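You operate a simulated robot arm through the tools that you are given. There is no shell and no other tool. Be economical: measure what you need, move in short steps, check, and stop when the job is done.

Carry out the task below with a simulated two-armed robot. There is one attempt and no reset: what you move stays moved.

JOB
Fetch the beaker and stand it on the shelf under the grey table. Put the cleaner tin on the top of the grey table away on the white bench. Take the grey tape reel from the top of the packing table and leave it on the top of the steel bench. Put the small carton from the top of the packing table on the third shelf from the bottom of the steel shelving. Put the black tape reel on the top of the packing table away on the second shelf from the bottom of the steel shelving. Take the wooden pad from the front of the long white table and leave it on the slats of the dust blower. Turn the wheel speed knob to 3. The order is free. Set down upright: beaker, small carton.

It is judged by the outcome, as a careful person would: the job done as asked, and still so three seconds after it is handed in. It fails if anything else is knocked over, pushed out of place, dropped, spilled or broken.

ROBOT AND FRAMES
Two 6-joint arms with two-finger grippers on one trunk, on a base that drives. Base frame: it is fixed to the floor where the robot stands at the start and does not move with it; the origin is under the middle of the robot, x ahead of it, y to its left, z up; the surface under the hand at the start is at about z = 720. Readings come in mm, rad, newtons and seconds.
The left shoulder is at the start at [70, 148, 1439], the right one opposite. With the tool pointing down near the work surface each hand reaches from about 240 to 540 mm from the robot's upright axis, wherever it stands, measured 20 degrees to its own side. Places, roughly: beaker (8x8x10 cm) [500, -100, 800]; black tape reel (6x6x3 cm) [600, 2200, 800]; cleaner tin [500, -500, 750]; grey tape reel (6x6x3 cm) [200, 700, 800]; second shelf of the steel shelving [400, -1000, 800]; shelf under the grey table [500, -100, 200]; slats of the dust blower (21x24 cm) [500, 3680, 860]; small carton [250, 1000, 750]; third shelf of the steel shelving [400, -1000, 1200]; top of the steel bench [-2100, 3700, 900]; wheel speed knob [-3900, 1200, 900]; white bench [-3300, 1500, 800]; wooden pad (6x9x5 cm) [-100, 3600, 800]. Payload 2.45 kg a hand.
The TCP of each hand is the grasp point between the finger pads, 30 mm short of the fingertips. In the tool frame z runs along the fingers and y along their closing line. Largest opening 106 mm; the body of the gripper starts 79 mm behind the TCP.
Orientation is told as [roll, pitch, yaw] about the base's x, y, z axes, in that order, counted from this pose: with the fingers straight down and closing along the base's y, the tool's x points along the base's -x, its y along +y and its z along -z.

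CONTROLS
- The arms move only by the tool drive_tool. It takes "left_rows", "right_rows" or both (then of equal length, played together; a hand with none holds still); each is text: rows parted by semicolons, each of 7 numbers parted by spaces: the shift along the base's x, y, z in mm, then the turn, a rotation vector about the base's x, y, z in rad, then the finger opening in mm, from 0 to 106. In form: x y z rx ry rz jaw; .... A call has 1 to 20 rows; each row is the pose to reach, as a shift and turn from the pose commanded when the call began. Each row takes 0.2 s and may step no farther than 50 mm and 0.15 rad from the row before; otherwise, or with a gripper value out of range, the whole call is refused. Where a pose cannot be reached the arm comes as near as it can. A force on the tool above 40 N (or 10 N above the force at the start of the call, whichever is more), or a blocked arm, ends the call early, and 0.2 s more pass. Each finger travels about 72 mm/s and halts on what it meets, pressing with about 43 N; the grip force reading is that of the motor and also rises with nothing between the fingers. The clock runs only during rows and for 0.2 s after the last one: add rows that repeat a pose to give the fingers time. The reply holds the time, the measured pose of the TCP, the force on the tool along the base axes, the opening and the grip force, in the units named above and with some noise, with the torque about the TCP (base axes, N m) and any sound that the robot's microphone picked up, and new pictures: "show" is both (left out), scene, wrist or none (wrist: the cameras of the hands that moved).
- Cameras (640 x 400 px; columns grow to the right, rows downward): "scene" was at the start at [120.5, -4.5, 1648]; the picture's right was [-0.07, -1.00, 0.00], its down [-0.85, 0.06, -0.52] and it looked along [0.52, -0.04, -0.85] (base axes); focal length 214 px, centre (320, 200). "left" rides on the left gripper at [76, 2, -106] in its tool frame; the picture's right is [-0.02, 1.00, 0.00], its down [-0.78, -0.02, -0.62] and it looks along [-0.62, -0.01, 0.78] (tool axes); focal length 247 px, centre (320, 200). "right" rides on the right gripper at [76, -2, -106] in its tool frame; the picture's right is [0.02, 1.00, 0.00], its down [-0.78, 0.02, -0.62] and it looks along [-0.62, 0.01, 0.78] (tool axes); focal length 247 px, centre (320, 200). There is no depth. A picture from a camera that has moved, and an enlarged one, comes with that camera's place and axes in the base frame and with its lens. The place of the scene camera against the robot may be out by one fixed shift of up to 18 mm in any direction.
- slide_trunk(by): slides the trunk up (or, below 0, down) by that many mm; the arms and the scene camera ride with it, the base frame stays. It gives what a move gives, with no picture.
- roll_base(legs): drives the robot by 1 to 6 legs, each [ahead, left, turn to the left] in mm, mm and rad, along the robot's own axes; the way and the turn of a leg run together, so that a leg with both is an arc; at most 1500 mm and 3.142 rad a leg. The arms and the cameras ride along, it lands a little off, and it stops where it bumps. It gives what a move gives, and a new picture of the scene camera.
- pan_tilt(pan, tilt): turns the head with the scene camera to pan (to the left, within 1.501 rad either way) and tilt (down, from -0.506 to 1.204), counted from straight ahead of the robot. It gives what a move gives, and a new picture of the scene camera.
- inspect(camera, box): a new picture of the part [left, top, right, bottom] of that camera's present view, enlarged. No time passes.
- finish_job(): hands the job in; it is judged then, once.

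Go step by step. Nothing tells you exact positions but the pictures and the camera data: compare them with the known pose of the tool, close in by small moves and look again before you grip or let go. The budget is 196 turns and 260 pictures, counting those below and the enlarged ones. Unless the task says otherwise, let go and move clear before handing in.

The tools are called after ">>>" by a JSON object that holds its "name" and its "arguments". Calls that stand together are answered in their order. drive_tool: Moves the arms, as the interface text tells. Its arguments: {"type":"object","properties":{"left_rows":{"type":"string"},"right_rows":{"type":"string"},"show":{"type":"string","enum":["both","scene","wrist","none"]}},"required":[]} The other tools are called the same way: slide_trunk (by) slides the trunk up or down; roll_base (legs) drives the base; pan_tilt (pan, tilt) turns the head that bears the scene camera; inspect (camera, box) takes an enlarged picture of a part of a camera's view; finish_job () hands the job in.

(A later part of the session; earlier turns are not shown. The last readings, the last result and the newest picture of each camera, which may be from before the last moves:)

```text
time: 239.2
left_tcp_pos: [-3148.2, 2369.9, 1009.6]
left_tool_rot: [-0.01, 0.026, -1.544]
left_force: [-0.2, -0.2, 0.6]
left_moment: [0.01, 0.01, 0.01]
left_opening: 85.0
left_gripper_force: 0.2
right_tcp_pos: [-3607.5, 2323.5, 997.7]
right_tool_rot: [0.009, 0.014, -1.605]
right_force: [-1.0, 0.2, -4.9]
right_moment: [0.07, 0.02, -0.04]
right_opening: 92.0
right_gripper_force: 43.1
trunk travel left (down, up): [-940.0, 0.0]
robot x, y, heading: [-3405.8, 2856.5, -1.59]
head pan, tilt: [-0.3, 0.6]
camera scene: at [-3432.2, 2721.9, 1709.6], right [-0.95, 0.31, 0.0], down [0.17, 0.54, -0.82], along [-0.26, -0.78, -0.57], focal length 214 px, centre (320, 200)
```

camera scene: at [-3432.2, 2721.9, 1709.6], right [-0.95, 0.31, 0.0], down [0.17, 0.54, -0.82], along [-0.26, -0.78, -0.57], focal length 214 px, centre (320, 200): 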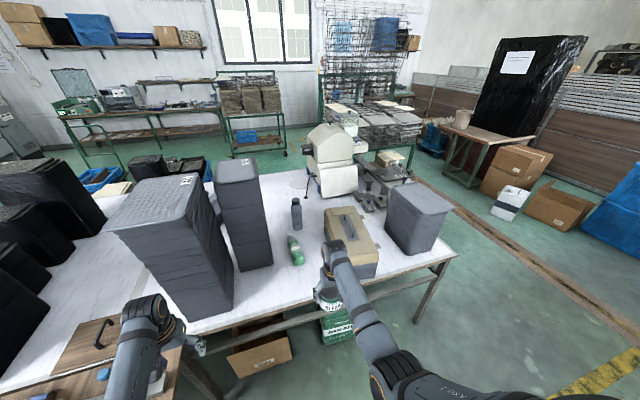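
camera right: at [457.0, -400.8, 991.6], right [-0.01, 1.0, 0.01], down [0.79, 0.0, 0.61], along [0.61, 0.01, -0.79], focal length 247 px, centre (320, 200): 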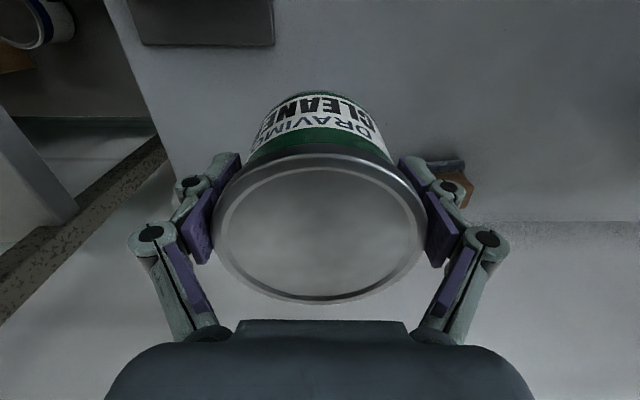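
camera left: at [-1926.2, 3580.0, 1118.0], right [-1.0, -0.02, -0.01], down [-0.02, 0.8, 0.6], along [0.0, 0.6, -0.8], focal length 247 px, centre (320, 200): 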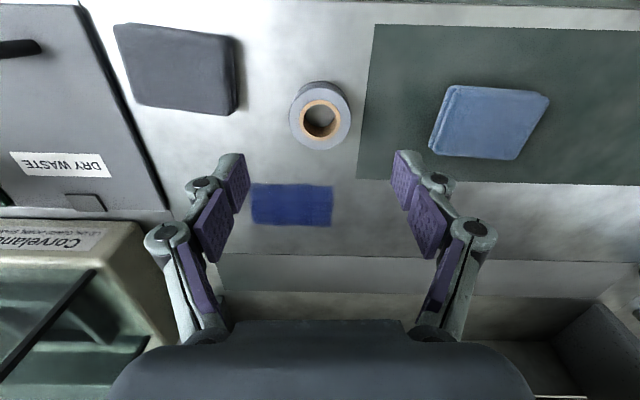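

There's clear space at about (-3607, 2128). Driving forward 195 mm and lowering the tin partway.

>>> {"name": "roll_base", "arguments": {"legs": [[195, 0, 0.015]]}}

>>> {"name": "drive_tool", "arguments": {"right_rows": "0 0 -40 0 0 0 78; 0 0 -80 0 0 0 78; 0 0 -115 0 0 0 78; 0 0 -115 0 0 0 78", "show": "both"}}

```text
time: 240.8
left_tcp_pos: [-3144.8, 2204.0, 1009.4]
left_tool_rot: [-0.009, 0.033, -1.529]
left_force: [0.4, 0.6, -0.9]
left_moment: [0.03, 0.01, -0.01]
left_opening: 85.2
left_gripper_force: 0.1
right_tcp_pos: [-3601.2, 2145.2, 999.6]
right_tool_rot: [0.012, 0.011, -1.59]
right_force: [-0.5, 0.6, -5.9]
right_moment: [0.01, 0.0, 0.0]
right_opening: 91.9
right_gripper_force: 42.8
trunk travel left (down, up): [-940.0, 0.0]
robot x, y, heading: [-3412.8, 2675.5, -1.573]
head pan, tilt: [-0.3, 0.6]
stopped in leg 1: the robot was blocked; the commanded pose is now the measured one
camera scene: at [-3434.3, 2550.4, 1710.4], right [-0.96, 0.3, 0.0], down [0.17, 0.54, -0.83], along [-0.24, -0.79, -0.56], focal length 214 px, centre (320, 200)
```

scene: 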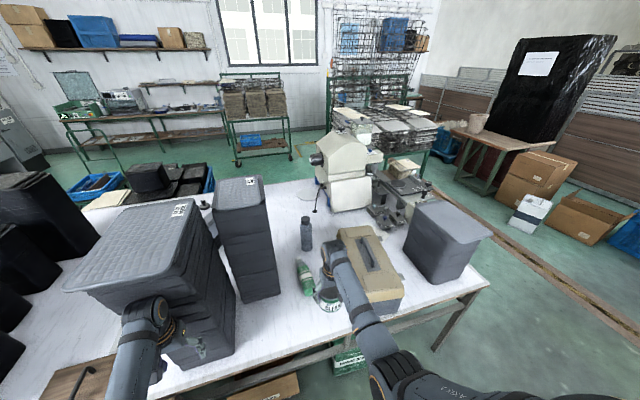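

```text
time: 241.8
left_tcp_pos: [-3144.2, 2205.3, 1009.4]
left_tool_rot: [-0.009, 0.034, -1.53]
left_force: [0.8, 0.7, -0.8]
left_moment: [0.0, -0.02, 0.01]
left_opening: 85.3
left_gripper_force: 0.1
right_tcp_pos: [-3600.1, 2145.5, 883.7]
right_tool_rot: [0.012, 0.006, -1.589]
right_force: [0.3, 0.1, -6.1]
right_moment: [0.09, 0.02, 0.0]
right_opening: 91.8
right_gripper_force: 43.3
trunk travel left (down, up): [-940.0, 0.0]
robot x, y, heading: [-3407.3, 2675.6, -1.57]
head pan, tilt: [-0.3, 0.6]
camera scene: at [-3434.2, 2550.9, 1710.4], right [-0.96, 0.3, 0.0], down [0.17, 0.54, -0.83], along [-0.24, -0.79, -0.56], focal length 214 px, centre (320, 200)
camera right: at [-3601.7, 2220.7, 993.1], right [1.0, 0.0, 0.01], down [-0.01, -0.79, 0.62], along [0.01, -0.62, -0.79], focal length 247 px, centre (320, 200)
```

scene: 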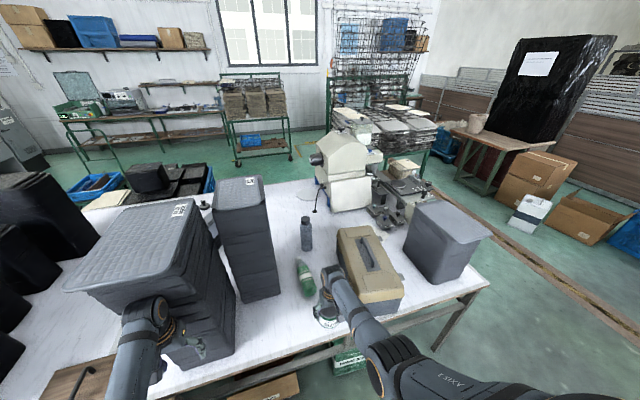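
right: 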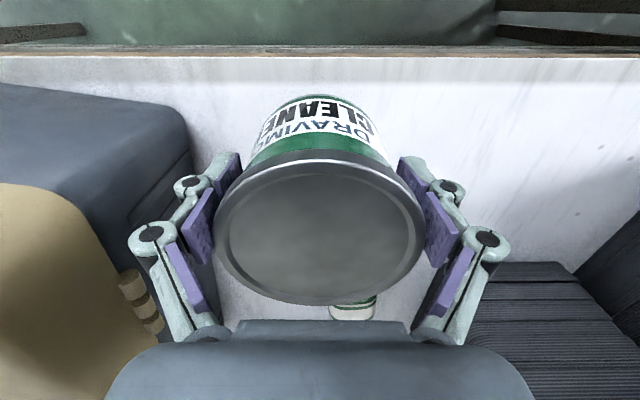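

The tin would sit too close to the bench edge here, and the base is up against something. I'll lower the shoulder and extend the arm about 50 mm further.

>>> {"name": "drive_tool", "arguments": {"right_rows": "0 0 40 0 0 0 78; 0 0 80 0 0 0 78; 0 0 95 0 0 0 78", "show": "none"}}

>>> {"name": "slide_trunk", "arguments": {"by": -105}}

>>> {"name": "drive_tool", "arguments": {"right_rows": "5 -20 0 0 0 0 78; 10 -40 0 0 0 0 78; 10 -55 0 0 0 0 78; 10 -55 0 0 0 0 78", "show": "wrist"}}

```text
time: 242.6
left_tcp_pos: [-3142.8, 2204.7, 1008.8]
left_tool_rot: [-0.01, 0.034, -1.53]
left_force: [-0.3, 1.0, 0.2]
left_moment: [0.02, 0.02, 0.0]
left_opening: 85.0
left_gripper_force: 0.1
right_tcp_pos: [-3600.2, 2147.0, 981.5]
right_tool_rot: [0.011, 0.009, -1.589]
right_force: [0.1, -0.2, -5.1]
right_moment: [0.08, 0.01, 0.01]
right_opening: 92.0
right_gripper_force: 43.0
trunk travel left (down, up): [-940.0, 0.0]
robot x, y, heading: [-3405.9, 2676.5, -1.568]
head pan, tilt: [-0.3, 0.6]
```

```text
time: 243.9
left_tcp_pos: [-3142.5, 2198.3, 900.9]
left_tool_rot: [-0.009, 0.039, -1.53]
left_force: [0.2, -0.2, 1.8]
left_moment: [-0.01, -0.02, -0.01]
left_opening: 84.8
left_gripper_force: 0.0
right_tcp_pos: [-3599.8, 2143.0, 873.4]
right_tool_rot: [0.011, 0.014, -1.591]
right_force: [-0.3, 0.6, -6.3]
right_moment: [0.05, 0.04, 0.01]
right_opening: 92.0
right_gripper_force: 43.6
trunk travel left (down, up): [-835.0, 105.0]
robot x, y, heading: [-3406.8, 2678.9, -1.568]
head pan, tilt: [-0.3, 0.6]
```

```text
time: 244.9
left_tcp_pos: [-3142.9, 2199.9, 901.4]
left_tool_rot: [-0.012, 0.039, -1.53]
left_force: [-0.4, -0.2, 0.2]
left_moment: [0.03, 0.0, 0.0]
left_opening: 85.0
left_gripper_force: 0.0
right_tcp_pos: [-3589.6, 2087.5, 872.4]
right_tool_rot: [0.011, 0.015, -1.591]
right_force: [0.7, -0.8, -5.3]
right_moment: [0.07, 0.03, -0.01]
right_opening: 91.6
right_gripper_force: 42.9
trunk travel left (down, up): [-835.0, 105.0]
robot x, y, heading: [-3409.4, 2677.9, -1.572]
head pan, tilt: [-0.3, 0.6]
camera right: at [-3591.1, 2162.5, 981.7], right [1.0, 0.0, 0.01], down [0.0, -0.79, 0.61], along [0.01, -0.61, -0.79], focal length 247 px, centre (320, 200)
```

right: 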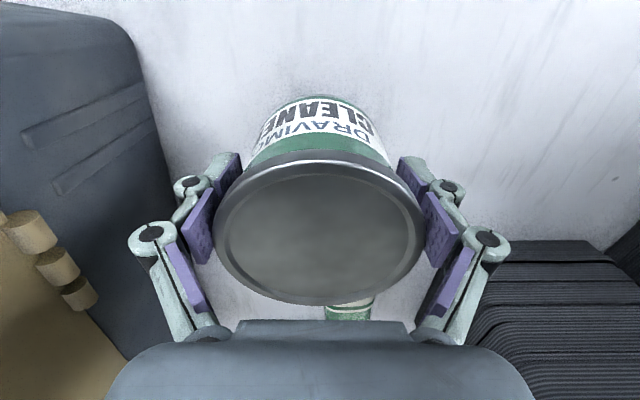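

Clear on both sides. Lowering the tin to contact.

>>> {"name": "drive_tool", "arguments": {"right_rows": "4 0 -5 0 0 0 78; 4 0 -10 0 0 0 78; 4 0 -14 0 0 0 78; 4 0 -18 0 0 0 78", "show": "none"}}

```text
time: 245.9
left_tcp_pos: [-3142.8, 2199.8, 900.7]
left_tool_rot: [-0.011, 0.039, -1.529]
left_force: [0.8, -0.2, 0.5]
left_moment: [0.0, 0.01, 0.0]
left_opening: 85.1
left_gripper_force: 0.1
right_tcp_pos: [-3585.2, 2087.6, 854.8]
right_tool_rot: [0.011, 0.013, -1.59]
right_force: [0.5, 0.1, -5.5]
right_moment: [0.07, -0.02, -0.01]
right_opening: 91.9
right_gripper_force: 43.3
trunk travel left (down, up): [-835.0, 105.0]
robot x, y, heading: [-3405.3, 2676.5, -1.571]
head pan, tilt: [-0.3, 0.6]
```

>>> {"name": "drive_tool", "arguments": {"right_rows": "0 0 -5 0 0 0 78; 0 0 -9 0 0 0 78; 0 0 -13 0 0 0 78; 0 0 -16 0 0 0 78; 0 0 -18 0 0 0 78", "show": "none"}}

```text
time: 247.2
left_tcp_pos: [-3142.4, 2200.3, 899.5]
left_tool_rot: [-0.012, 0.039, -1.528]
left_force: [0.1, 0.4, -0.8]
left_moment: [-0.01, -0.03, -0.02]
left_opening: 84.9
left_gripper_force: 0.0
right_tcp_pos: [-3584.9, 2087.0, 837.3]
right_tool_rot: [0.011, 0.013, -1.59]
right_force: [-0.9, -0.8, -5.3]
right_moment: [0.06, 0.0, 0.01]
right_opening: 91.8
right_gripper_force: 43.0
trunk travel left (down, up): [-835.0, 105.0]
robot x, y, heading: [-3408.6, 2680.2, -1.57]
head pan, tilt: [-0.3, 0.6]
```

>>> {"name": "drive_tool", "arguments": {"right_rows": "0 0 -5 0 0 0 78; 0 0 -10 0 0 0 78; 0 0 -15 0 0 0 78; 0 0 -19 0 0 0 78; 0 0 -22 0 0 0 78", "show": "wrist"}}

```text
time: 248.4
left_tcp_pos: [-3142.1, 2202.5, 902.6]
left_tool_rot: [-0.012, 0.034, -1.531]
left_force: [-0.6, 0.1, 0.0]
left_moment: [0.05, -0.02, -0.02]
left_opening: 84.9
left_gripper_force: 0.1
right_tcp_pos: [-3584.2, 2084.4, 822.7]
right_tool_rot: [0.007, 0.001, -1.589]
right_force: [-0.2, 8.1, 25.2]
right_moment: [0.44, 0.37, -0.08]
right_opening: 87.8
right_gripper_force: 43.2
trunk travel left (down, up): [-835.0, 105.0]
robot x, y, heading: [-3410.4, 2677.8, -1.57]
head pan, tilt: [-0.3, 0.6]
stopped in row 5 (right hand): the force on the tool passed its limit at 42 N (the readings are from after the stop); the commanded pose is now the measured one
camera right: at [-3585.7, 2160.9, 930.3], right [1.0, 0.0, 0.01], down [0.0, -0.78, 0.62], along [0.01, -0.62, -0.78], focal length 247 px, centre (320, 200)
```

right: 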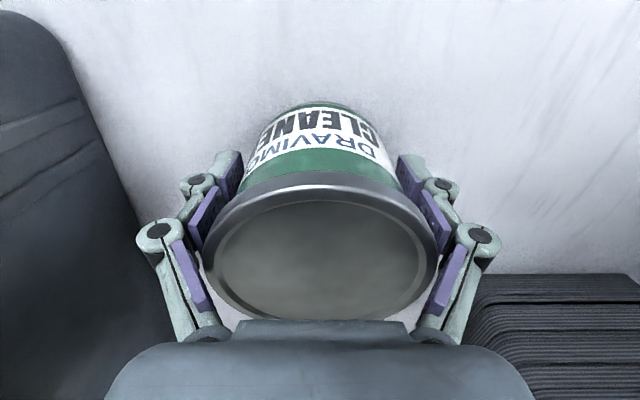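

The tin is on the bench. Opening fully and rising straight up.

>>> {"name": "drive_tool", "arguments": {"right_rows": "0 0 3 0 0 0 85; 0 0 3 0 0 0 98; 0 0 3 0 0 0 106; 0 0 3 0 0 0 106; 0 0 3 0 0 0 106", "show": "wrist"}}

```text
time: 249.6
left_tcp_pos: [-3142.9, 2199.2, 902.1]
left_tool_rot: [-0.009, 0.038, -1.53]
left_force: [0.6, -0.2, -0.2]
left_moment: [0.01, 0.0, 0.01]
left_opening: 85.1
left_gripper_force: 0.1
right_tcp_pos: [-3585.6, 2085.2, 821.1]
right_tool_rot: [0.009, 0.007, -1.589]
right_force: [0.5, -0.4, -0.4]
right_moment: [0.0, 0.0, -0.02]
right_opening: 106.1
right_gripper_force: 0.1
trunk travel left (down, up): [-835.0, 105.0]
robot x, y, heading: [-3406.5, 2677.9, -1.569]
head pan, tilt: [-0.3, 0.6]
camera right: at [-3586.5, 2160.3, 929.2], right [1.0, 0.0, 0.01], down [0.0, -0.79, 0.62], along [0.01, -0.62, -0.79], focal length 247 px, centre (320, 200)
```

right: 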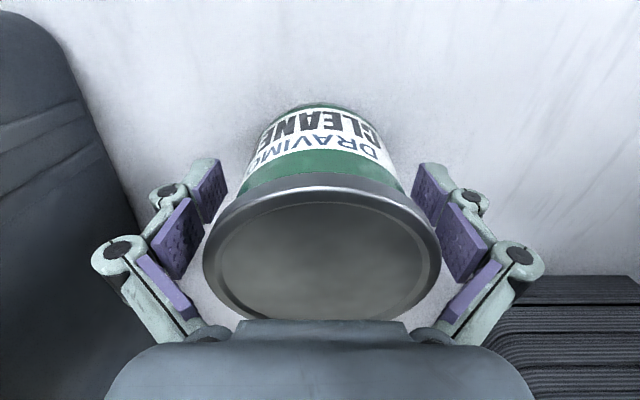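

>>> {"name": "drive_tool", "arguments": {"right_rows": "0 0 15 0 0 0 106; 0 0 35 0 0 0 106; 0 0 70 0 0 0 106; 0 0 110 0 0 0 106; 0 0 150 0 0 0 106", "show": "wrist"}}

>>> {"name": "slide_trunk", "arguments": {"by": 105}}

```text
time: 250.8
left_tcp_pos: [-3142.8, 2200.8, 901.9]
left_tool_rot: [-0.01, 0.039, -1.53]
left_force: [0.0, 0.0, 0.7]
left_moment: [0.01, 0.02, 0.02]
left_opening: 85.0
left_gripper_force: 0.1
right_tcp_pos: [-3585.3, 2085.4, 972.2]
right_tool_rot: [0.01, 0.005, -1.589]
right_force: [0.9, 0.0, 0.4]
right_moment: [0.0, 0.02, -0.03]
right_opening: 106.1
right_gripper_force: 0.0
trunk travel left (down, up): [-835.0, 105.0]
robot x, y, heading: [-3405.9, 2676.2, -1.568]
head pan, tilt: [-0.3, 0.6]
camera right: at [-3585.5, 2160.4, 1080.5], right [1.0, 0.0, 0.01], down [0.0, -0.79, 0.62], along [0.01, -0.62, -0.79], focal length 247 px, centre (320, 200)
```

right: 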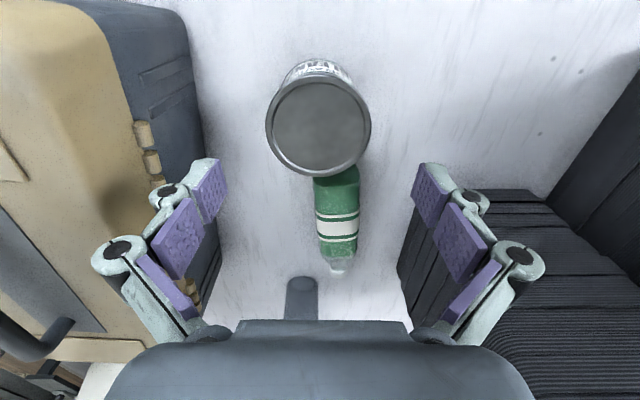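

```text
time: 252.2
left_tcp_pos: [-3142.3, 2205.0, 1007.0]
left_tool_rot: [-0.012, 0.037, -1.53]
left_force: [1.2, 0.5, 0.1]
left_moment: [-0.02, 0.0, 0.0]
left_opening: 84.9
left_gripper_force: 0.0
right_tcp_pos: [-3583.1, 2089.0, 1079.9]
right_tool_rot: [0.01, 0.002, -1.589]
right_force: [0.0, 0.4, 0.0]
right_moment: [0.0, 0.0, 0.01]
right_opening: 106.0
right_gripper_force: 0.1
trunk travel left (down, up): [-940.0, 0.0]
robot x, y, heading: [-3410.2, 2675.4, -1.574]
head pan, tilt: [-0.3, 0.6]
```

The tin stands on the white bench. Now the knob: the machine is at about (-3870, 1230) with the knob facing +x, reachable from the bench's -y side. I'll drive around the bench's west end.

>>> {"name": "roll_base", "arguments": {"legs": [[-180, 0, 0], [0, -1400, 0], [1300, 0, 0]]}}

>>> {"name": "pan_tilt", "arguments": {"pan": 0.9, "tilt": 0.5}}

```text
time: 266.3
left_tcp_pos: [-4545.9, 1102.4, 1005.7]
left_tool_rot: [-0.011, 0.04, -1.517]
left_force: [0.4, -0.8, -0.9]
left_moment: [0.03, -0.01, 0.01]
left_opening: 84.9
left_gripper_force: 0.0
right_tcp_pos: [-4986.8, 982.5, 1076.5]
right_tool_rot: [0.009, 0.007, -1.578]
right_force: [1.0, -0.4, -0.2]
right_moment: [0.0, 0.0, 0.01]
right_opening: 105.9
right_gripper_force: 0.1
trunk travel left (down, up): [-940.0, 0.0]
robot x, y, heading: [-4818.9, 1575.9, -1.563]
head pan, tilt: [-0.3, 0.6]
stopped in leg 3: the robot was blocked; the commanded pose is now the measured one
camera scene: at [-4839.8, 1440.1, 1709.5], right [-0.96, 0.28, 0.0], down [0.16, 0.54, -0.82], along [-0.23, -0.79, -0.57], focal length 214 px, centre (320, 200)
```

scene: 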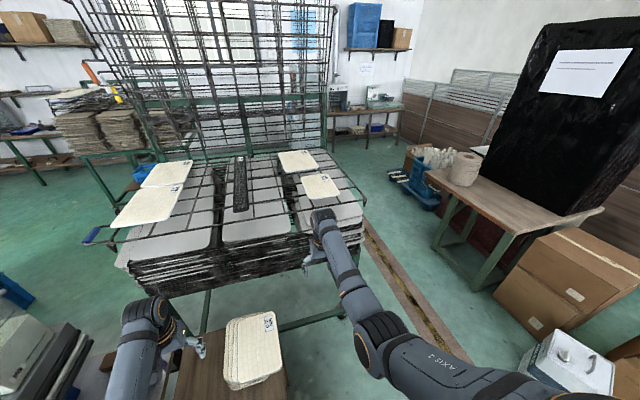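

```text
time: 267.7
left_tcp_pos: [-4545.5, 1105.0, 1006.6]
left_tool_rot: [-0.009, 0.038, -1.516]
left_force: [0.3, -0.2, -0.5]
left_moment: [0.0, -0.03, 0.01]
left_opening: 85.1
left_gripper_force: 0.1
right_tcp_pos: [-4986.9, 983.0, 1076.0]
right_tool_rot: [0.009, 0.005, -1.576]
right_force: [0.2, -0.9, -0.9]
right_moment: [0.02, -0.01, -0.01]
right_opening: 105.9
right_gripper_force: 0.0
trunk travel left (down, up): [-940.0, 0.0]
robot x, y, heading: [-4816.9, 1578.8, -1.556]
head pan, tilt: [0.901, 0.499]
camera scene: at [-4742.8, 1471.7, 1718.8], right [-0.61, -0.79, 0.0], down [-0.38, 0.29, -0.88], along [0.69, -0.54, -0.48], focal length 214 px, centre (320, 200)
```

scene: 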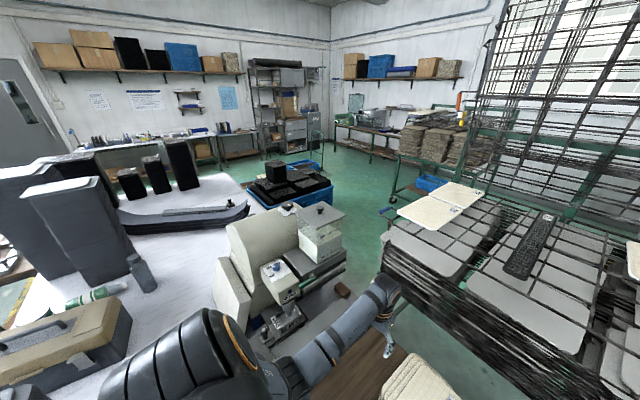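

The west end is blocked by a wooden stand and a rack, so I'll go back and around the east side, then approach from the south through the open floor.

>>> {"name": "roll_base", "arguments": {"legs": [[-1320, 0, -0.015], [0, 0, 1.571], [1450, 0, 0], [1450, 0, 0], [900, 0, 0]]}}

```text
time: 295.9
left_tcp_pos: [-565.9, 3130.0, 1007.6]
left_tool_rot: [-0.012, 0.038, 0.024]
left_force: [-0.5, 0.3, 0.4]
left_moment: [0.01, 0.01, 0.03]
left_opening: 84.9
left_gripper_force: 0.0
right_tcp_pos: [-459.1, 2686.2, 1078.0]
right_tool_rot: [0.007, 0.004, -0.04]
right_force: [0.7, -0.9, 0.0]
right_moment: [-0.06, 0.0, -0.01]
right_opening: 106.0
right_gripper_force: 0.0
trunk travel left (down, up): [-940.0, 0.0]
robot x, y, heading: [-1044.0, 2875.7, -0.015]
head pan, tilt: [0.901, 0.499]
camera scene: at [-937.4, 2943.4, 1718.9], right [0.77, -0.64, 0.0], down [-0.3, -0.37, -0.88], along [0.56, 0.68, -0.48], focal length 214 px, centre (320, 200)
```

scene: 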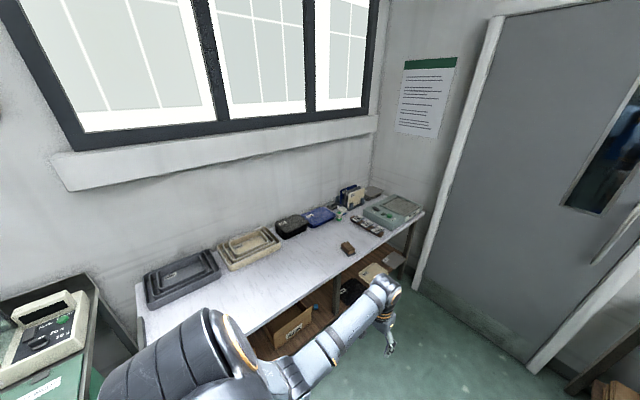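

I'm near the long white table, and both hands are free, so I'll do the wooden pad now. Turning to face +y and moving in front of it.

>>> {"name": "roll_base", "arguments": {"legs": [[0, 0, 1.586], [0, -720, 0], [150, 0, 0]]}}

>>> {"name": "pan_tilt", "arguments": {"pan": -0.4, "tilt": 0.7}}

>>> {"name": "inspect", "arguments": {"camera": "right", "box": [0, 0, 640, 400]}}

```text
time: 304.7
left_tcp_pos: [-576.4, 3495.5, 1008.1]
left_tool_rot: [-0.01, 0.036, 1.607]
left_force: [-0.7, 0.4, 0.5]
left_moment: [0.01, 0.0, 0.01]
left_opening: 85.3
left_gripper_force: 0.1
right_tcp_pos: [-135.0, 3607.4, 1078.8]
right_tool_rot: [0.01, 0.005, 1.546]
right_force: [0.4, -0.6, 0.9]
right_moment: [-0.02, 0.02, 0.0]
right_opening: 106.3
right_gripper_force: 0.1
trunk travel left (down, up): [-940.0, 0.0]
robot x, y, heading: [-316.1, 3018.0, 1.564]
head pan, tilt: [0.901, 0.499]
camera scene: at [-383.2, 3122.3, 1719.1], right [0.63, 0.78, 0.0], down [0.37, -0.3, -0.88], along [-0.68, 0.55, -0.48], focal length 214 px, centre (320, 200)
```

scene: 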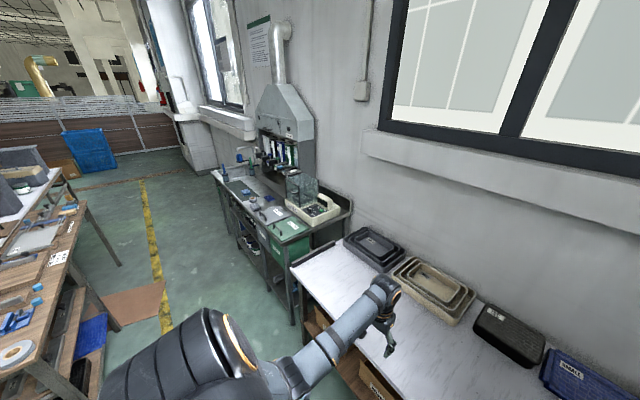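

```text
time: 306.2
left_tcp_pos: [-576.6, 3498.8, 1005.4]
left_tool_rot: [-0.01, 0.039, 1.606]
left_force: [0.2, 0.5, -0.6]
left_moment: [-0.01, -0.01, -0.03]
left_opening: 85.0
left_gripper_force: 0.0
right_tcp_pos: [-135.3, 3609.2, 1077.0]
right_tool_rot: [0.008, 0.006, 1.547]
right_force: [0.2, 0.4, 0.4]
right_moment: [-0.02, 0.01, 0.01]
right_opening: 106.1
right_gripper_force: 0.1
trunk travel left (down, up): [-940.0, 0.0]
robot x, y, heading: [-314.1, 3022.6, 1.563]
head pan, tilt: [-0.4, 0.7]
camera scene: at [-279.1, 3147.9, 1701.0], right [0.92, -0.39, 0.0], down [-0.25, -0.59, -0.76], along [0.3, 0.7, -0.64], focal length 214 px, centre (320, 200)
```

scene: 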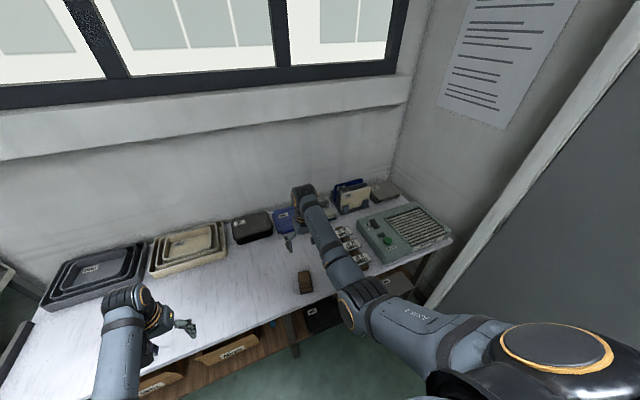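

```text
1.00 times, centred on (320, 200) of right (not enlarged: the box is as wide or as high as the picture)
camera zoom: at [-134.1, 3534.4, 1184.9], right [-1.0, 0.0, 0.01], down [0.01, 0.79, 0.62], along [0.0, 0.62, -0.79], focal length 247 px, centre (320, 200)
```

zoom: 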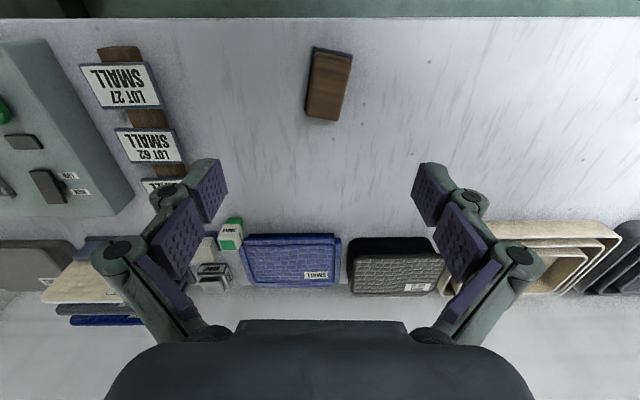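

The pad lies at about (-144, 3615), its long side nearly along y, turned by about 0.12 rad. I'll move closer, lower the trunk a bit and align above it.

>>> {"name": "roll_base", "arguments": {"legs": [[70, 8, 0.007]]}}

>>> {"name": "slide_trunk", "arguments": {"by": -60}}

>>> {"name": "drive_tool", "arguments": {"right_rows": "0 -20 -30 0 0 -0.06 106; 0 -40 -60 0 0 -0.12 106; 0 -60 -90 0 0 -0.12 106; 0 -64 -110 0 0 -0.12 106; 0 -64 -110 0 0 -0.12 106", "show": "wrist"}}

```text
time: 307.2
left_tcp_pos: [-588.2, 3558.3, 1009.2]
left_tool_rot: [-0.011, 0.031, 1.614]
left_force: [0.5, -1.3, 0.8]
left_moment: [0.07, -0.02, 0.01]
left_opening: 85.3
left_gripper_force: 0.0
right_tcp_pos: [-147.3, 3674.6, 1081.0]
right_tool_rot: [0.009, 0.001, 1.553]
right_force: [-0.7, -1.3, 1.1]
right_moment: [0.11, 0.01, 0.0]
right_opening: 106.0
right_gripper_force: 0.1
trunk travel left (down, up): [-940.0, 0.0]
robot x, y, heading: [-323.7, 3090.6, 1.576]
head pan, tilt: [-0.4, 0.7]
camera scene: at [-286.5, 3207.0, 1702.0], right [0.92, -0.39, 0.0], down [-0.25, -0.59, -0.77], along [0.3, 0.71, -0.64], focal length 214 px, centre (320, 200)
```

scene: 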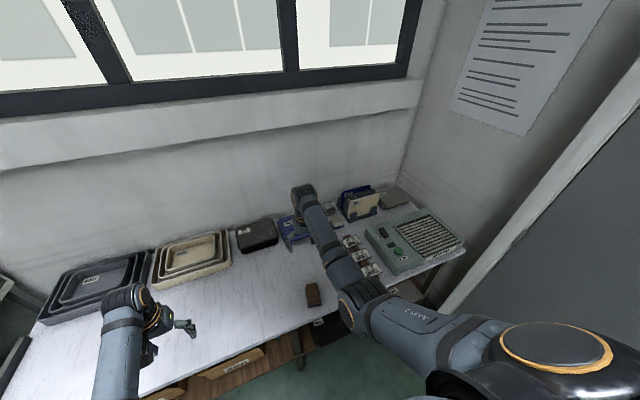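

```text
time: 308.2
left_tcp_pos: [-588.2, 3565.0, 946.4]
left_tool_rot: [-0.009, 0.039, 1.613]
left_force: [0.1, -1.0, -0.1]
left_moment: [0.01, -0.02, 0.01]
left_opening: 84.8
left_gripper_force: 0.0
right_tcp_pos: [-148.5, 3682.1, 1016.9]
right_tool_rot: [0.009, 0.006, 1.553]
right_force: [-0.5, -1.1, -0.6]
right_moment: [0.03, -0.01, 0.02]
right_opening: 105.9
right_gripper_force: 0.0
trunk travel left (down, up): [-880.0, 60.0]
robot x, y, heading: [-323.5, 3092.2, 1.57]
head pan, tilt: [-0.4, 0.7]
```

```text
time: 309.4
left_tcp_pos: [-588.5, 3565.1, 946.7]
left_tool_rot: [-0.01, 0.04, 1.614]
left_force: [-0.4, -0.1, 0.0]
left_moment: [-0.02, 0.02, -0.01]
left_opening: 85.2
left_gripper_force: 0.0
right_tcp_pos: [-149.3, 3617.4, 907.2]
right_tool_rot: [0.009, 0.005, 1.433]
right_force: [-0.3, 0.1, 0.6]
right_moment: [0.01, -0.01, 0.01]
right_opening: 105.8
right_gripper_force: 0.1
trunk travel left (down, up): [-880.0, 60.0]
robot x, y, heading: [-321.8, 3088.2, 1.566]
head pan, tilt: [-0.4, 0.7]
camera right: at [-156.6, 3541.5, 1015.1], right [-0.99, 0.12, 0.01], down [0.1, 0.78, 0.62], along [0.06, 0.61, -0.79], focal length 247 px, centre (320, 200)
```

right: 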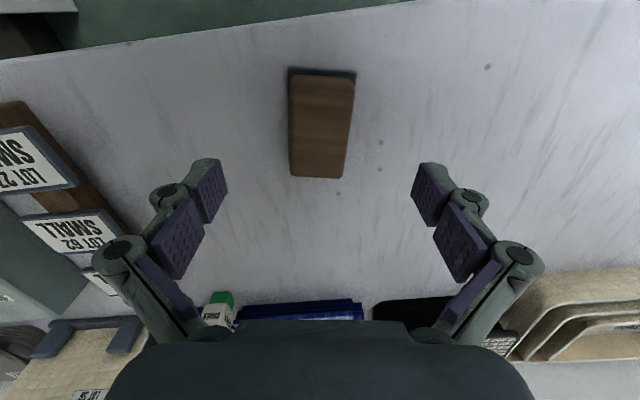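

The pad's top is lower than I thought (about z≈795). Descending partway to check.

>>> {"name": "drive_tool", "arguments": {"right_rows": "-1 4 -35 0 0 0 106; -2 8 -70 0 0 0 106; -2 8 -95 0 0 0 106; -2 8 -95 0 0 0 106", "show": "wrist"}}

```text
time: 310.4
left_tcp_pos: [-589.1, 3565.6, 946.3]
left_tool_rot: [-0.01, 0.039, 1.615]
left_force: [0.0, 0.2, 0.7]
left_moment: [0.01, 0.01, -0.03]
left_opening: 85.2
left_gripper_force: 0.1
right_tcp_pos: [-149.0, 3624.6, 811.5]
right_tool_rot: [0.009, 0.008, 1.432]
right_force: [0.1, 0.2, -0.1]
right_moment: [0.01, -0.01, 0.01]
right_opening: 106.0
right_gripper_force: 0.0
trunk travel left (down, up): [-880.0, 60.0]
robot x, y, heading: [-323.2, 3084.3, 1.572]
head pan, tilt: [-0.4, 0.7]
camera right: at [-156.4, 3548.5, 920.5], right [-0.99, 0.12, 0.01], down [0.1, 0.78, 0.62], along [0.06, 0.61, -0.79], focal length 247 px, centre (320, 200)
```

right: 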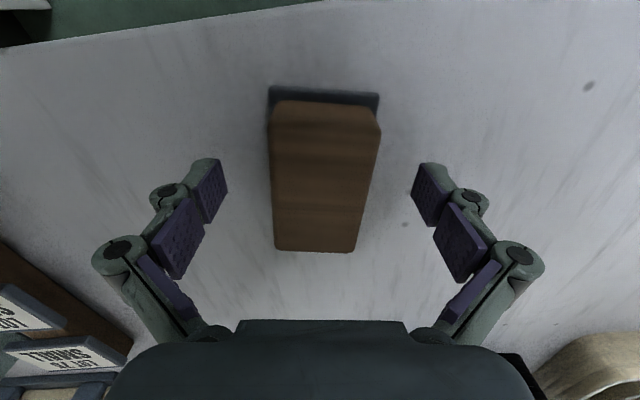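

Good. Descend to grasp height and close.

>>> {"name": "drive_tool", "arguments": {"right_rows": "0 2 -15 0 0 0 106; 0 2 -28 0 0 0 106; 0 2 -28 0 0 0 90; 0 2 -28 0 0 0 75; 0 2 -28 0 0 0 60; 0 2 -28 0 0 0 45; 0 2 -28 0 0 0 45", "show": "wrist"}}

```text
time: 311.3
left_tcp_pos: [-589.0, 3559.3, 948.2]
left_tool_rot: [-0.012, 0.033, 1.614]
left_force: [0.6, 0.8, 0.4]
left_moment: [0.02, 0.02, 0.03]
left_opening: 85.2
left_gripper_force: 0.1
right_tcp_pos: [-147.0, 3627.8, 793.8]
right_tool_rot: [0.004, -0.009, 1.433]
right_force: [8.0, -15.6, 47.9]
right_moment: [-0.8, -1.65, -0.86]
right_opening: 100.3
right_gripper_force: 38.2
trunk travel left (down, up): [-880.0, 60.0]
robot x, y, heading: [-320.5, 3086.5, 1.571]
head pan, tilt: [-0.4, 0.7]
stopped in row 4 (right hand): the force on the tool passed its limit at 44 N (the readings are from after the stop); the commanded pose is now the measured one
camera right: at [-154.8, 3550.8, 900.5], right [-0.99, 0.12, 0.0], down [0.09, 0.77, 0.63], along [0.07, 0.62, -0.78], focal length 247 px, centre (320, 200)
```

right: 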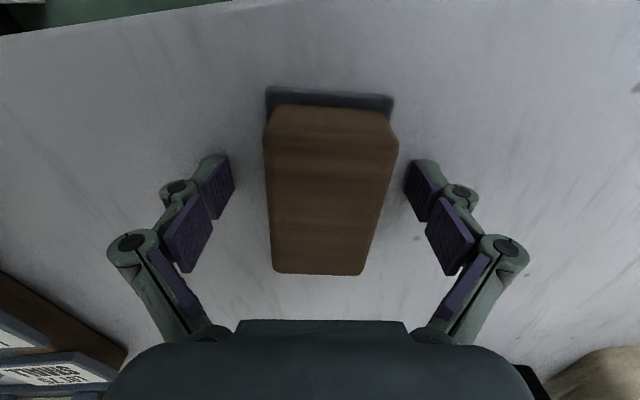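

The fingertips touched the table (z≈763). Raising slightly, then closing.

>>> {"name": "drive_tool", "arguments": {"right_rows": "0 0 5 0 0 0 100; 0 0 7 0 0 0 90; 0 0 7 0 0 0 75; 0 0 7 0 0 0 60; 0 0 7 0 0 0 45; 0 0 7 0 0 0 40; 0 0 7 0 0 0 40", "show": "wrist"}}

```text
time: 312.8
left_tcp_pos: [-587.3, 3558.1, 950.9]
left_tool_rot: [-0.011, 0.028, 1.614]
left_force: [0.2, -0.1, 0.3]
left_moment: [0.0, -0.04, 0.03]
left_opening: 85.1
left_gripper_force: 0.0
right_tcp_pos: [-138.1, 3632.7, 807.2]
right_tool_rot: [-0.002, -0.027, 1.431]
right_force: [14.5, -12.6, 61.0]
right_moment: [-1.0, 0.77, 0.46]
right_opening: 58.2
right_gripper_force: 45.4
trunk travel left (down, up): [-880.0, 60.0]
robot x, y, heading: [-320.9, 3088.7, 1.574]
head pan, tilt: [-0.4, 0.7]
stopped in row 7 (right hand): the force on the tool passed its limit at 65 N (the readings are from after the stop); the commanded pose is now the measured one
camera right: at [-148.8, 3553.6, 912.8], right [-0.99, 0.12, 0.0], down [0.09, 0.76, 0.64], along [0.08, 0.64, -0.77], focal length 247 px, centre (320, 200)
```

right: 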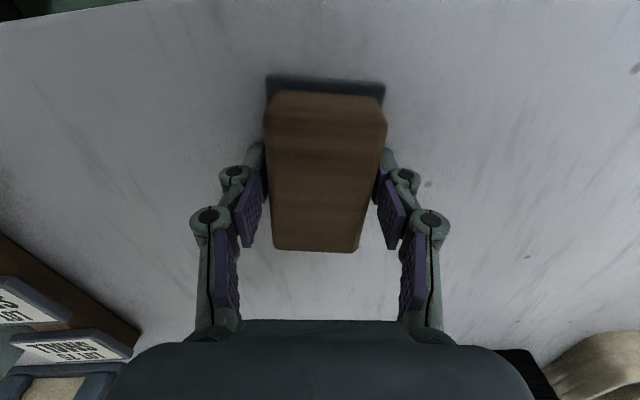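

Gripped at 58 mm. Lifting gently.

>>> {"name": "drive_tool", "arguments": {"right_rows": "0 0 5 0 0 0 40; 0 0 15 0 0 0 40; 0 0 40 0 0 0 40; 0 0 40 0 0 0 40", "show": "wrist"}}

```text
time: 313.8
left_tcp_pos: [-587.1, 3565.8, 945.7]
left_tool_rot: [-0.011, 0.041, 1.613]
left_force: [0.3, -0.7, -0.6]
left_moment: [-0.01, 0.0, 0.0]
left_opening: 85.1
left_gripper_force: 0.0
right_tcp_pos: [-142.6, 3632.8, 835.1]
right_tool_rot: [0.002, -0.005, 1.433]
right_force: [0.0, -0.2, -1.3]
right_moment: [-0.04, 0.03, 0.01]
right_opening: 57.8
right_gripper_force: 43.4
trunk travel left (down, up): [-880.0, 60.0]
robot x, y, heading: [-325.5, 3086.4, 1.567]
head pan, tilt: [-0.4, 0.7]
camera right: at [-150.4, 3556.1, 942.7], right [-0.99, 0.12, 0.0], down [0.09, 0.77, 0.63], along [0.07, 0.62, -0.78], focal length 247 px, centre (320, 200)
```

right: 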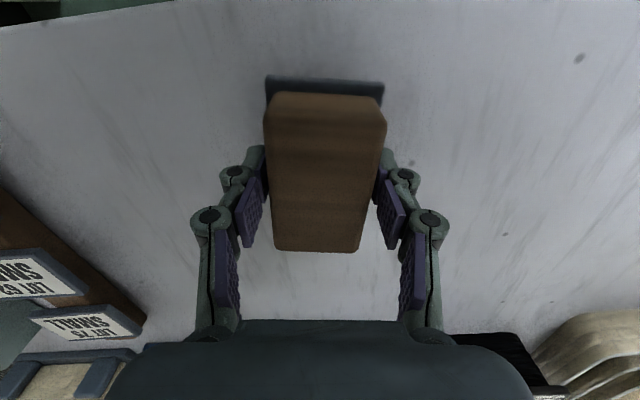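

Pad in hand. I'll raise it and move sideways to the dust blower.

>>> {"name": "drive_tool", "arguments": {"right_rows": "0 0 40 0 0 0 40; 0 0 80 0 0 0 40; 0 0 110 0 0 0 40", "show": "none"}}

>>> {"name": "slide_trunk", "arguments": {"by": 60}}

>>> {"name": "roll_base", "arguments": {"legs": [[0, -600, 0.003]]}}

>>> {"name": "inspect", "arguments": {"camera": "right", "box": [0, 0, 640, 400]}}

```text
time: 314.6
left_tcp_pos: [-587.0, 3566.4, 944.9]
left_tool_rot: [-0.01, 0.042, 1.614]
left_force: [0.1, 0.3, -0.1]
left_moment: [0.0, 0.03, 0.02]
left_opening: 85.1
left_gripper_force: 0.0
right_tcp_pos: [-141.0, 3634.3, 947.6]
right_tool_rot: [-0.001, -0.006, 1.432]
right_force: [-0.5, 0.4, -0.5]
right_moment: [0.0, 0.01, -0.01]
right_opening: 57.6
right_gripper_force: 43.4
trunk travel left (down, up): [-880.0, 60.0]
robot x, y, heading: [-326.3, 3089.9, 1.57]
head pan, tilt: [-0.4, 0.7]
```

```text
time: 315.6
left_tcp_pos: [-589.2, 3563.9, 1005.4]
left_tool_rot: [-0.01, 0.04, 1.615]
left_force: [0.5, -0.2, 0.5]
left_moment: [0.0, -0.01, 0.0]
left_opening: 85.0
left_gripper_force: 0.1
right_tcp_pos: [-142.0, 3634.0, 1007.1]
right_tool_rot: [-0.001, -0.008, 1.434]
right_force: [0.3, 1.1, -1.4]
right_moment: [0.01, -0.01, 0.01]
right_opening: 57.2
right_gripper_force: 43.1
trunk travel left (down, up): [-940.0, 0.0]
robot x, y, heading: [-324.7, 3087.0, 1.568]
head pan, tilt: [-0.4, 0.7]
```

```text
time: 319.0
left_tcp_pos: [11.3, 3565.2, 1005.8]
left_tool_rot: [-0.011, 0.039, 1.622]
left_force: [-1.5, 0.4, -0.3]
left_moment: [-0.01, -0.01, -0.01]
left_opening: 84.9
left_gripper_force: 0.1
right_tcp_pos: [455.5, 3640.4, 1007.8]
right_tool_rot: [0.001, -0.007, 1.442]
right_force: [-0.3, 0.2, -0.8]
right_moment: [-0.01, 0.0, 0.01]
right_opening: 57.3
right_gripper_force: 42.6
trunk travel left (down, up): [-940.0, 0.0]
robot x, y, heading: [280.4, 3093.7, 1.583]
head pan, tilt: [-0.4, 0.7]
camera scene: at [313.6, 3220.9, 1701.1], right [0.93, -0.38, 0.0], down [-0.24, -0.6, -0.77], along [0.29, 0.71, -0.64], focal length 214 px, centre (320, 200)
```

scene: 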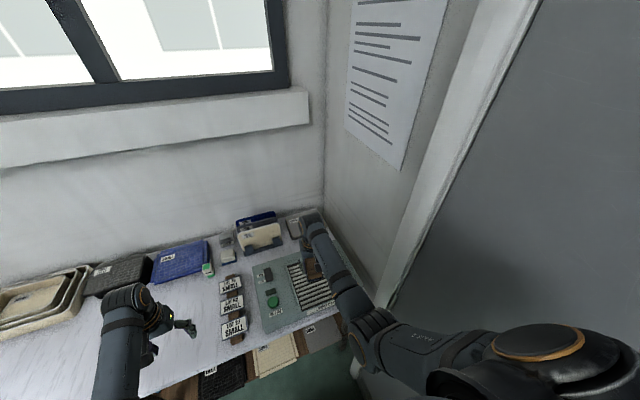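

```text
1.00 times, centred on (320, 200) of right (not enlarged: the box is as wide or as high as the picture)
camera zoom: at [447.4, 3562.6, 1114.4], right [-0.99, 0.11, 0.0], down [0.08, 0.77, 0.63], along [0.07, 0.62, -0.78], focal length 247 px, centre (320, 200)
```

zoom: 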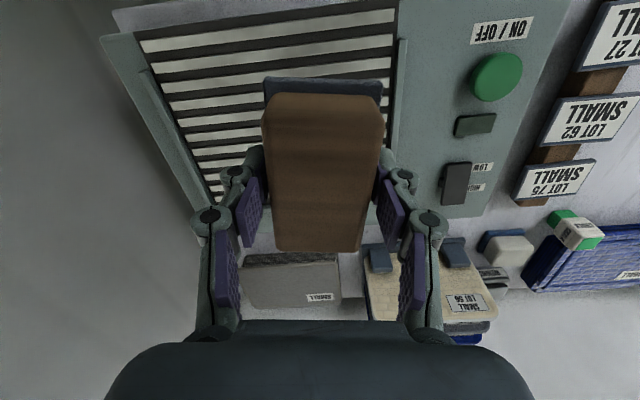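

The slats span about x 390–610, y 3570–3770. I'll nudge the base forward, centre the pad over them and lower.

>>> {"name": "roll_base", "arguments": {"legs": [[25, 0, -0.012]]}}

>>> {"name": "drive_tool", "arguments": {"right_rows": "15 0 -15 0 0 0 40; 30 0 -35 0 0 0 40; 40 0 -60 0 0 0 40; 40 0 -75 0 0 0 40; 40 0 -75 0 0 0 40", "show": "wrist"}}

```text
time: 319.8
left_tcp_pos: [16.9, 3589.0, 1008.2]
left_tool_rot: [-0.011, 0.035, 1.611]
left_force: [0.6, -0.3, 0.2]
left_moment: [0.08, 0.02, -0.02]
left_opening: 85.1
left_gripper_force: 0.1
right_tcp_pos: [462.9, 3656.6, 1011.4]
right_tool_rot: [0.002, -0.011, 1.43]
right_force: [0.5, 0.0, -0.6]
right_moment: [0.07, -0.01, 0.0]
right_opening: 57.3
right_gripper_force: 43.0
trunk travel left (down, up): [-940.0, 0.0]
robot x, y, heading: [284.8, 3115.4, 1.571]
head pan, tilt: [-0.4, 0.7]
camera scene: at [316.7, 3236.2, 1701.9], right [0.92, -0.39, 0.0], down [-0.25, -0.59, -0.77], along [0.3, 0.71, -0.64], focal length 214 px, centre (320, 200)
```

scene: 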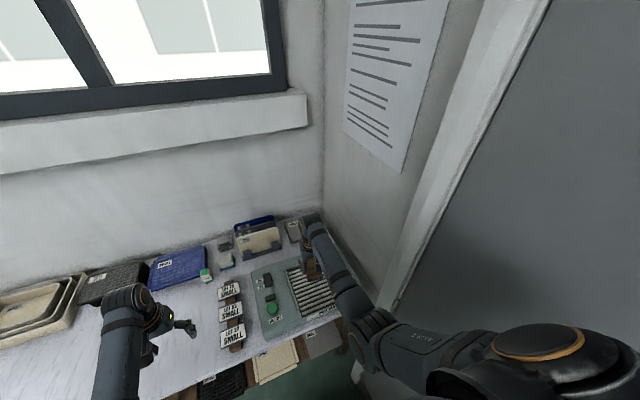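

```text
time: 321.0
left_tcp_pos: [17.3, 3592.3, 1006.5]
left_tool_rot: [-0.011, 0.04, 1.611]
left_force: [0.4, -0.7, 0.4]
left_moment: [0.01, 0.0, 0.02]
left_opening: 85.5
left_gripper_force: 0.0
right_tcp_pos: [502.0, 3662.5, 932.9]
right_tool_rot: [-0.001, -0.007, 1.431]
right_force: [0.5, 1.0, -0.5]
right_moment: [0.0, 0.0, -0.03]
right_opening: 57.1
right_gripper_force: 43.5
trunk travel left (down, up): [-940.0, 0.0]
robot x, y, heading: [284.2, 3115.4, 1.571]
head pan, tilt: [-0.4, 0.7]
camera right: at [493.1, 3585.8, 1039.5], right [-0.99, 0.12, 0.0], down [0.09, 0.77, 0.63], along [0.07, 0.62, -0.78], focal length 247 px, centre (320, 200)
```

right: 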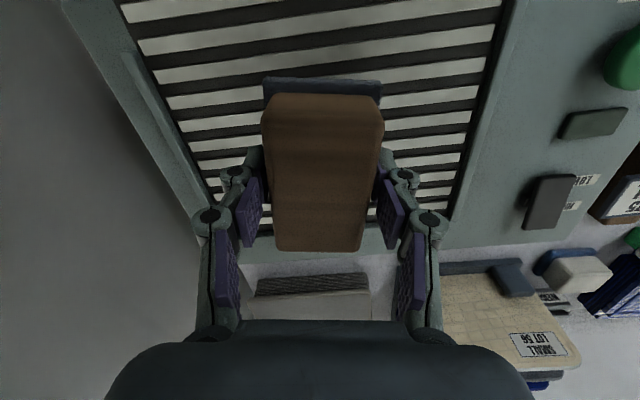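

Centred over the slats. Lowering to contact.

>>> {"name": "drive_tool", "arguments": {"right_rows": "0 0 -6 0 0 0 40; 0 0 -12 0 0 0 40; 0 0 -18 0 0 0 40; 0 0 -23 0 0 0 40; 0 0 -28 0 0 0 40; 0 0 -32 0 0 0 40; 0 0 -36 0 0 0 40", "show": "wrist"}}

```text
time: 322.6
left_tcp_pos: [16.2, 3593.3, 1005.1]
left_tool_rot: [-0.008, 0.04, 1.612]
left_force: [0.2, 0.3, 0.3]
left_moment: [-0.01, -0.02, -0.02]
left_opening: 85.2
left_gripper_force: 0.1
right_tcp_pos: [503.6, 3662.4, 895.9]
right_tool_rot: [-0.001, -0.009, 1.43]
right_force: [0.2, 0.1, -1.4]
right_moment: [0.0, 0.04, -0.01]
right_opening: 56.9
right_gripper_force: 43.0
trunk travel left (down, up): [-940.0, 0.0]
robot x, y, heading: [278.4, 3116.5, 1.567]
head pan, tilt: [-0.4, 0.7]
camera right: at [493.4, 3586.2, 1003.0], right [-0.99, 0.12, 0.0], down [0.09, 0.77, 0.63], along [0.07, 0.62, -0.78], focal length 247 px, centre (320, 200)
```

right: 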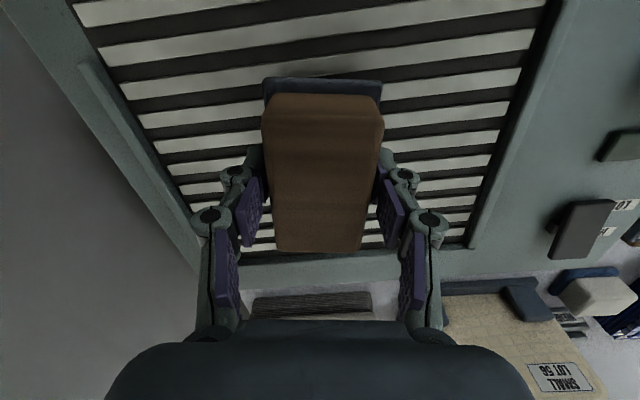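

>>> {"name": "drive_tool", "arguments": {"right_rows": "0 0 -5 0 0 0 40; 0 0 -10 0 0 0 40; 0 0 -14 0 0 0 40; 0 0 -18 0 0 0 40; 0 0 -22 0 0 0 40; 0 0 -26 0 0 0 40; 0 0 -30 0 0 0 40", "show": "wrist"}}

```text
time: 324.0
left_tcp_pos: [15.7, 3589.5, 1008.1]
left_tool_rot: [-0.012, 0.036, 1.609]
left_force: [0.1, 0.1, 0.2]
left_moment: [-0.03, -0.02, 0.03]
left_opening: 85.1
left_gripper_force: 0.0
right_tcp_pos: [503.7, 3662.8, 877.2]
right_tool_rot: [0.0, -0.018, 1.431]
right_force: [0.0, -14.4, 28.8]
right_moment: [-0.7, 0.2, 0.1]
right_opening: 57.1
right_gripper_force: 43.3
trunk travel left (down, up): [-940.0, 0.0]
robot x, y, heading: [281.7, 3113.1, 1.566]
head pan, tilt: [-0.4, 0.7]
stopped in row 7 (right hand): the force on the tool passed its limit at 44 N (the readings are from after the stop); the commanded pose is now the measured one
camera right: at [493.7, 3584.6, 983.7], right [-0.99, 0.12, 0.0], down [0.09, 0.77, 0.64], along [0.08, 0.63, -0.77], focal length 247 px, centre (320, 200)
```

right: 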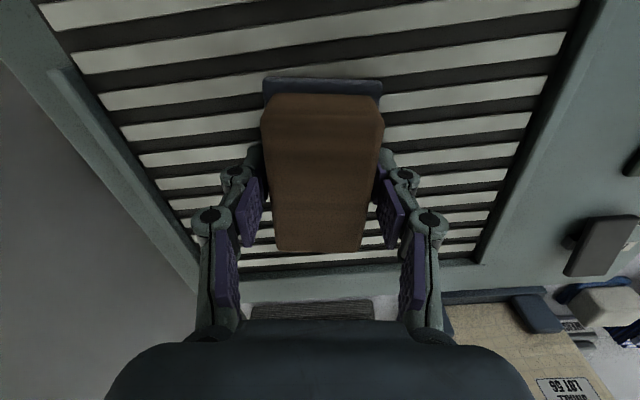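

The pad rests on the slats. Opening and rising.

>>> {"name": "drive_tool", "arguments": {"right_rows": "0 0 3 0 0 0 45; 0 0 4 0 0 0 60; 0 0 5 0 0 0 75; 0 0 6 0 0 0 85; 0 0 20 0 0 0 90; 0 0 50 0 0 0 95; 0 0 90 0 0 0 100; 0 0 130 0 0 0 106", "show": "wrist"}}

```text
time: 325.8
left_tcp_pos: [17.4, 3592.9, 1005.5]
left_tool_rot: [-0.011, 0.039, 1.612]
left_force: [0.0, 0.4, 0.1]
left_moment: [-0.01, 0.0, -0.03]
left_opening: 85.1
left_gripper_force: 0.0
right_tcp_pos: [503.9, 3664.8, 1002.5]
right_tool_rot: [0.0, -0.013, 1.432]
right_force: [0.2, 0.0, 0.2]
right_moment: [-0.01, -0.04, -0.02]
right_opening: 105.9
right_gripper_force: 0.0
trunk travel left (down, up): [-940.0, 0.0]
robot x, y, heading: [280.7, 3116.3, 1.567]
head pan, tilt: [-0.4, 0.7]
camera right: at [494.4, 3586.7, 1108.7], right [-0.99, 0.12, 0.0], down [0.09, 0.77, 0.63], along [0.07, 0.63, -0.77], focal length 247 px, centre (320, 200)
```

right: 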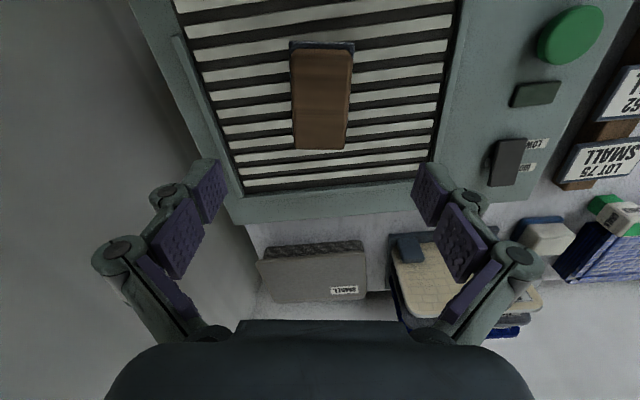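

The pad is on the slats. Now to the knob: I'll drive back south along the open lane, facing +y, then look at the way west.

>>> {"name": "roll_base", "arguments": {"legs": [[0, 950, 0.003], [-1500, 0, 0], [-1500, 0, 0], [-400, 0, 0]]}}

>>> {"name": "pan_tilt", "arguments": {"pan": 1.4, "tilt": 0.6}}

```text
time: 347.1
left_tcp_pos: [-987.7, 177.2, 1005.8]
left_tool_rot: [-0.01, 0.041, 1.601]
left_force: [0.5, 0.1, 0.3]
left_moment: [0.0, -0.04, 0.02]
left_opening: 85.1
left_gripper_force: 0.1
right_tcp_pos: [-500.2, 244.3, 1002.4]
right_tool_rot: [-0.001, -0.013, 1.419]
right_force: [-0.1, -0.2, 0.3]
right_moment: [-0.05, 0.01, -0.01]
right_opening: 106.1
right_gripper_force: 0.1
trunk travel left (down, up): [-940.0, 0.0]
robot x, y, heading: [-731.9, -309.1, 1.56]
head pan, tilt: [-0.4, 0.7]
camera scene: at [-692.2, -173.1, 1700.9], right [0.92, -0.4, 0.0], down [-0.26, -0.59, -0.76], along [0.31, 0.7, -0.65], focal length 214 px, centre (320, 200)
```

scene: 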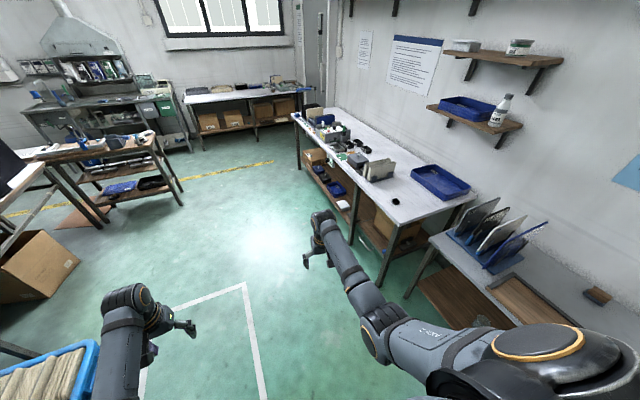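

```text
time: 348.9
left_tcp_pos: [-987.9, 177.0, 1006.1]
left_tool_rot: [-0.011, 0.042, 1.599]
left_force: [0.0, 0.4, 0.1]
left_moment: [-0.02, -0.02, -0.02]
left_opening: 84.8
left_gripper_force: 0.0
right_tcp_pos: [-499.8, 242.4, 1002.3]
right_tool_rot: [0.0, -0.016, 1.417]
right_force: [1.0, -0.3, 0.1]
right_moment: [0.03, 0.0, 0.03]
right_opening: 106.0
right_gripper_force: 0.1
trunk travel left (down, up): [-940.0, 0.0]
robot x, y, heading: [-728.3, -303.9, 1.559]
head pan, tilt: [1.4, 0.6]
camera scene: at [-813.2, -236.5, 1709.7], right [0.18, 0.98, 0.0], down [0.56, -0.1, -0.83], along [-0.81, 0.15, -0.57], focal length 214 px, centre (320, 200)
```

scene: 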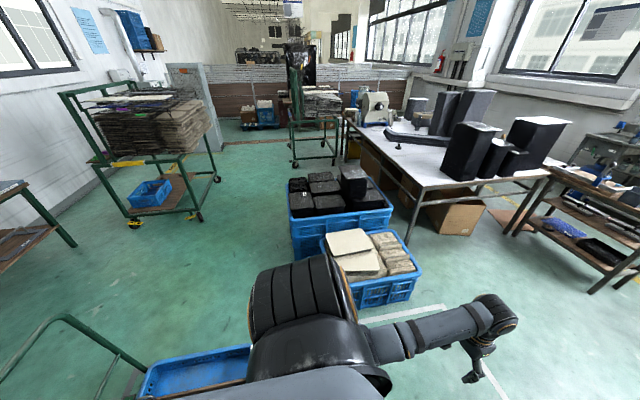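

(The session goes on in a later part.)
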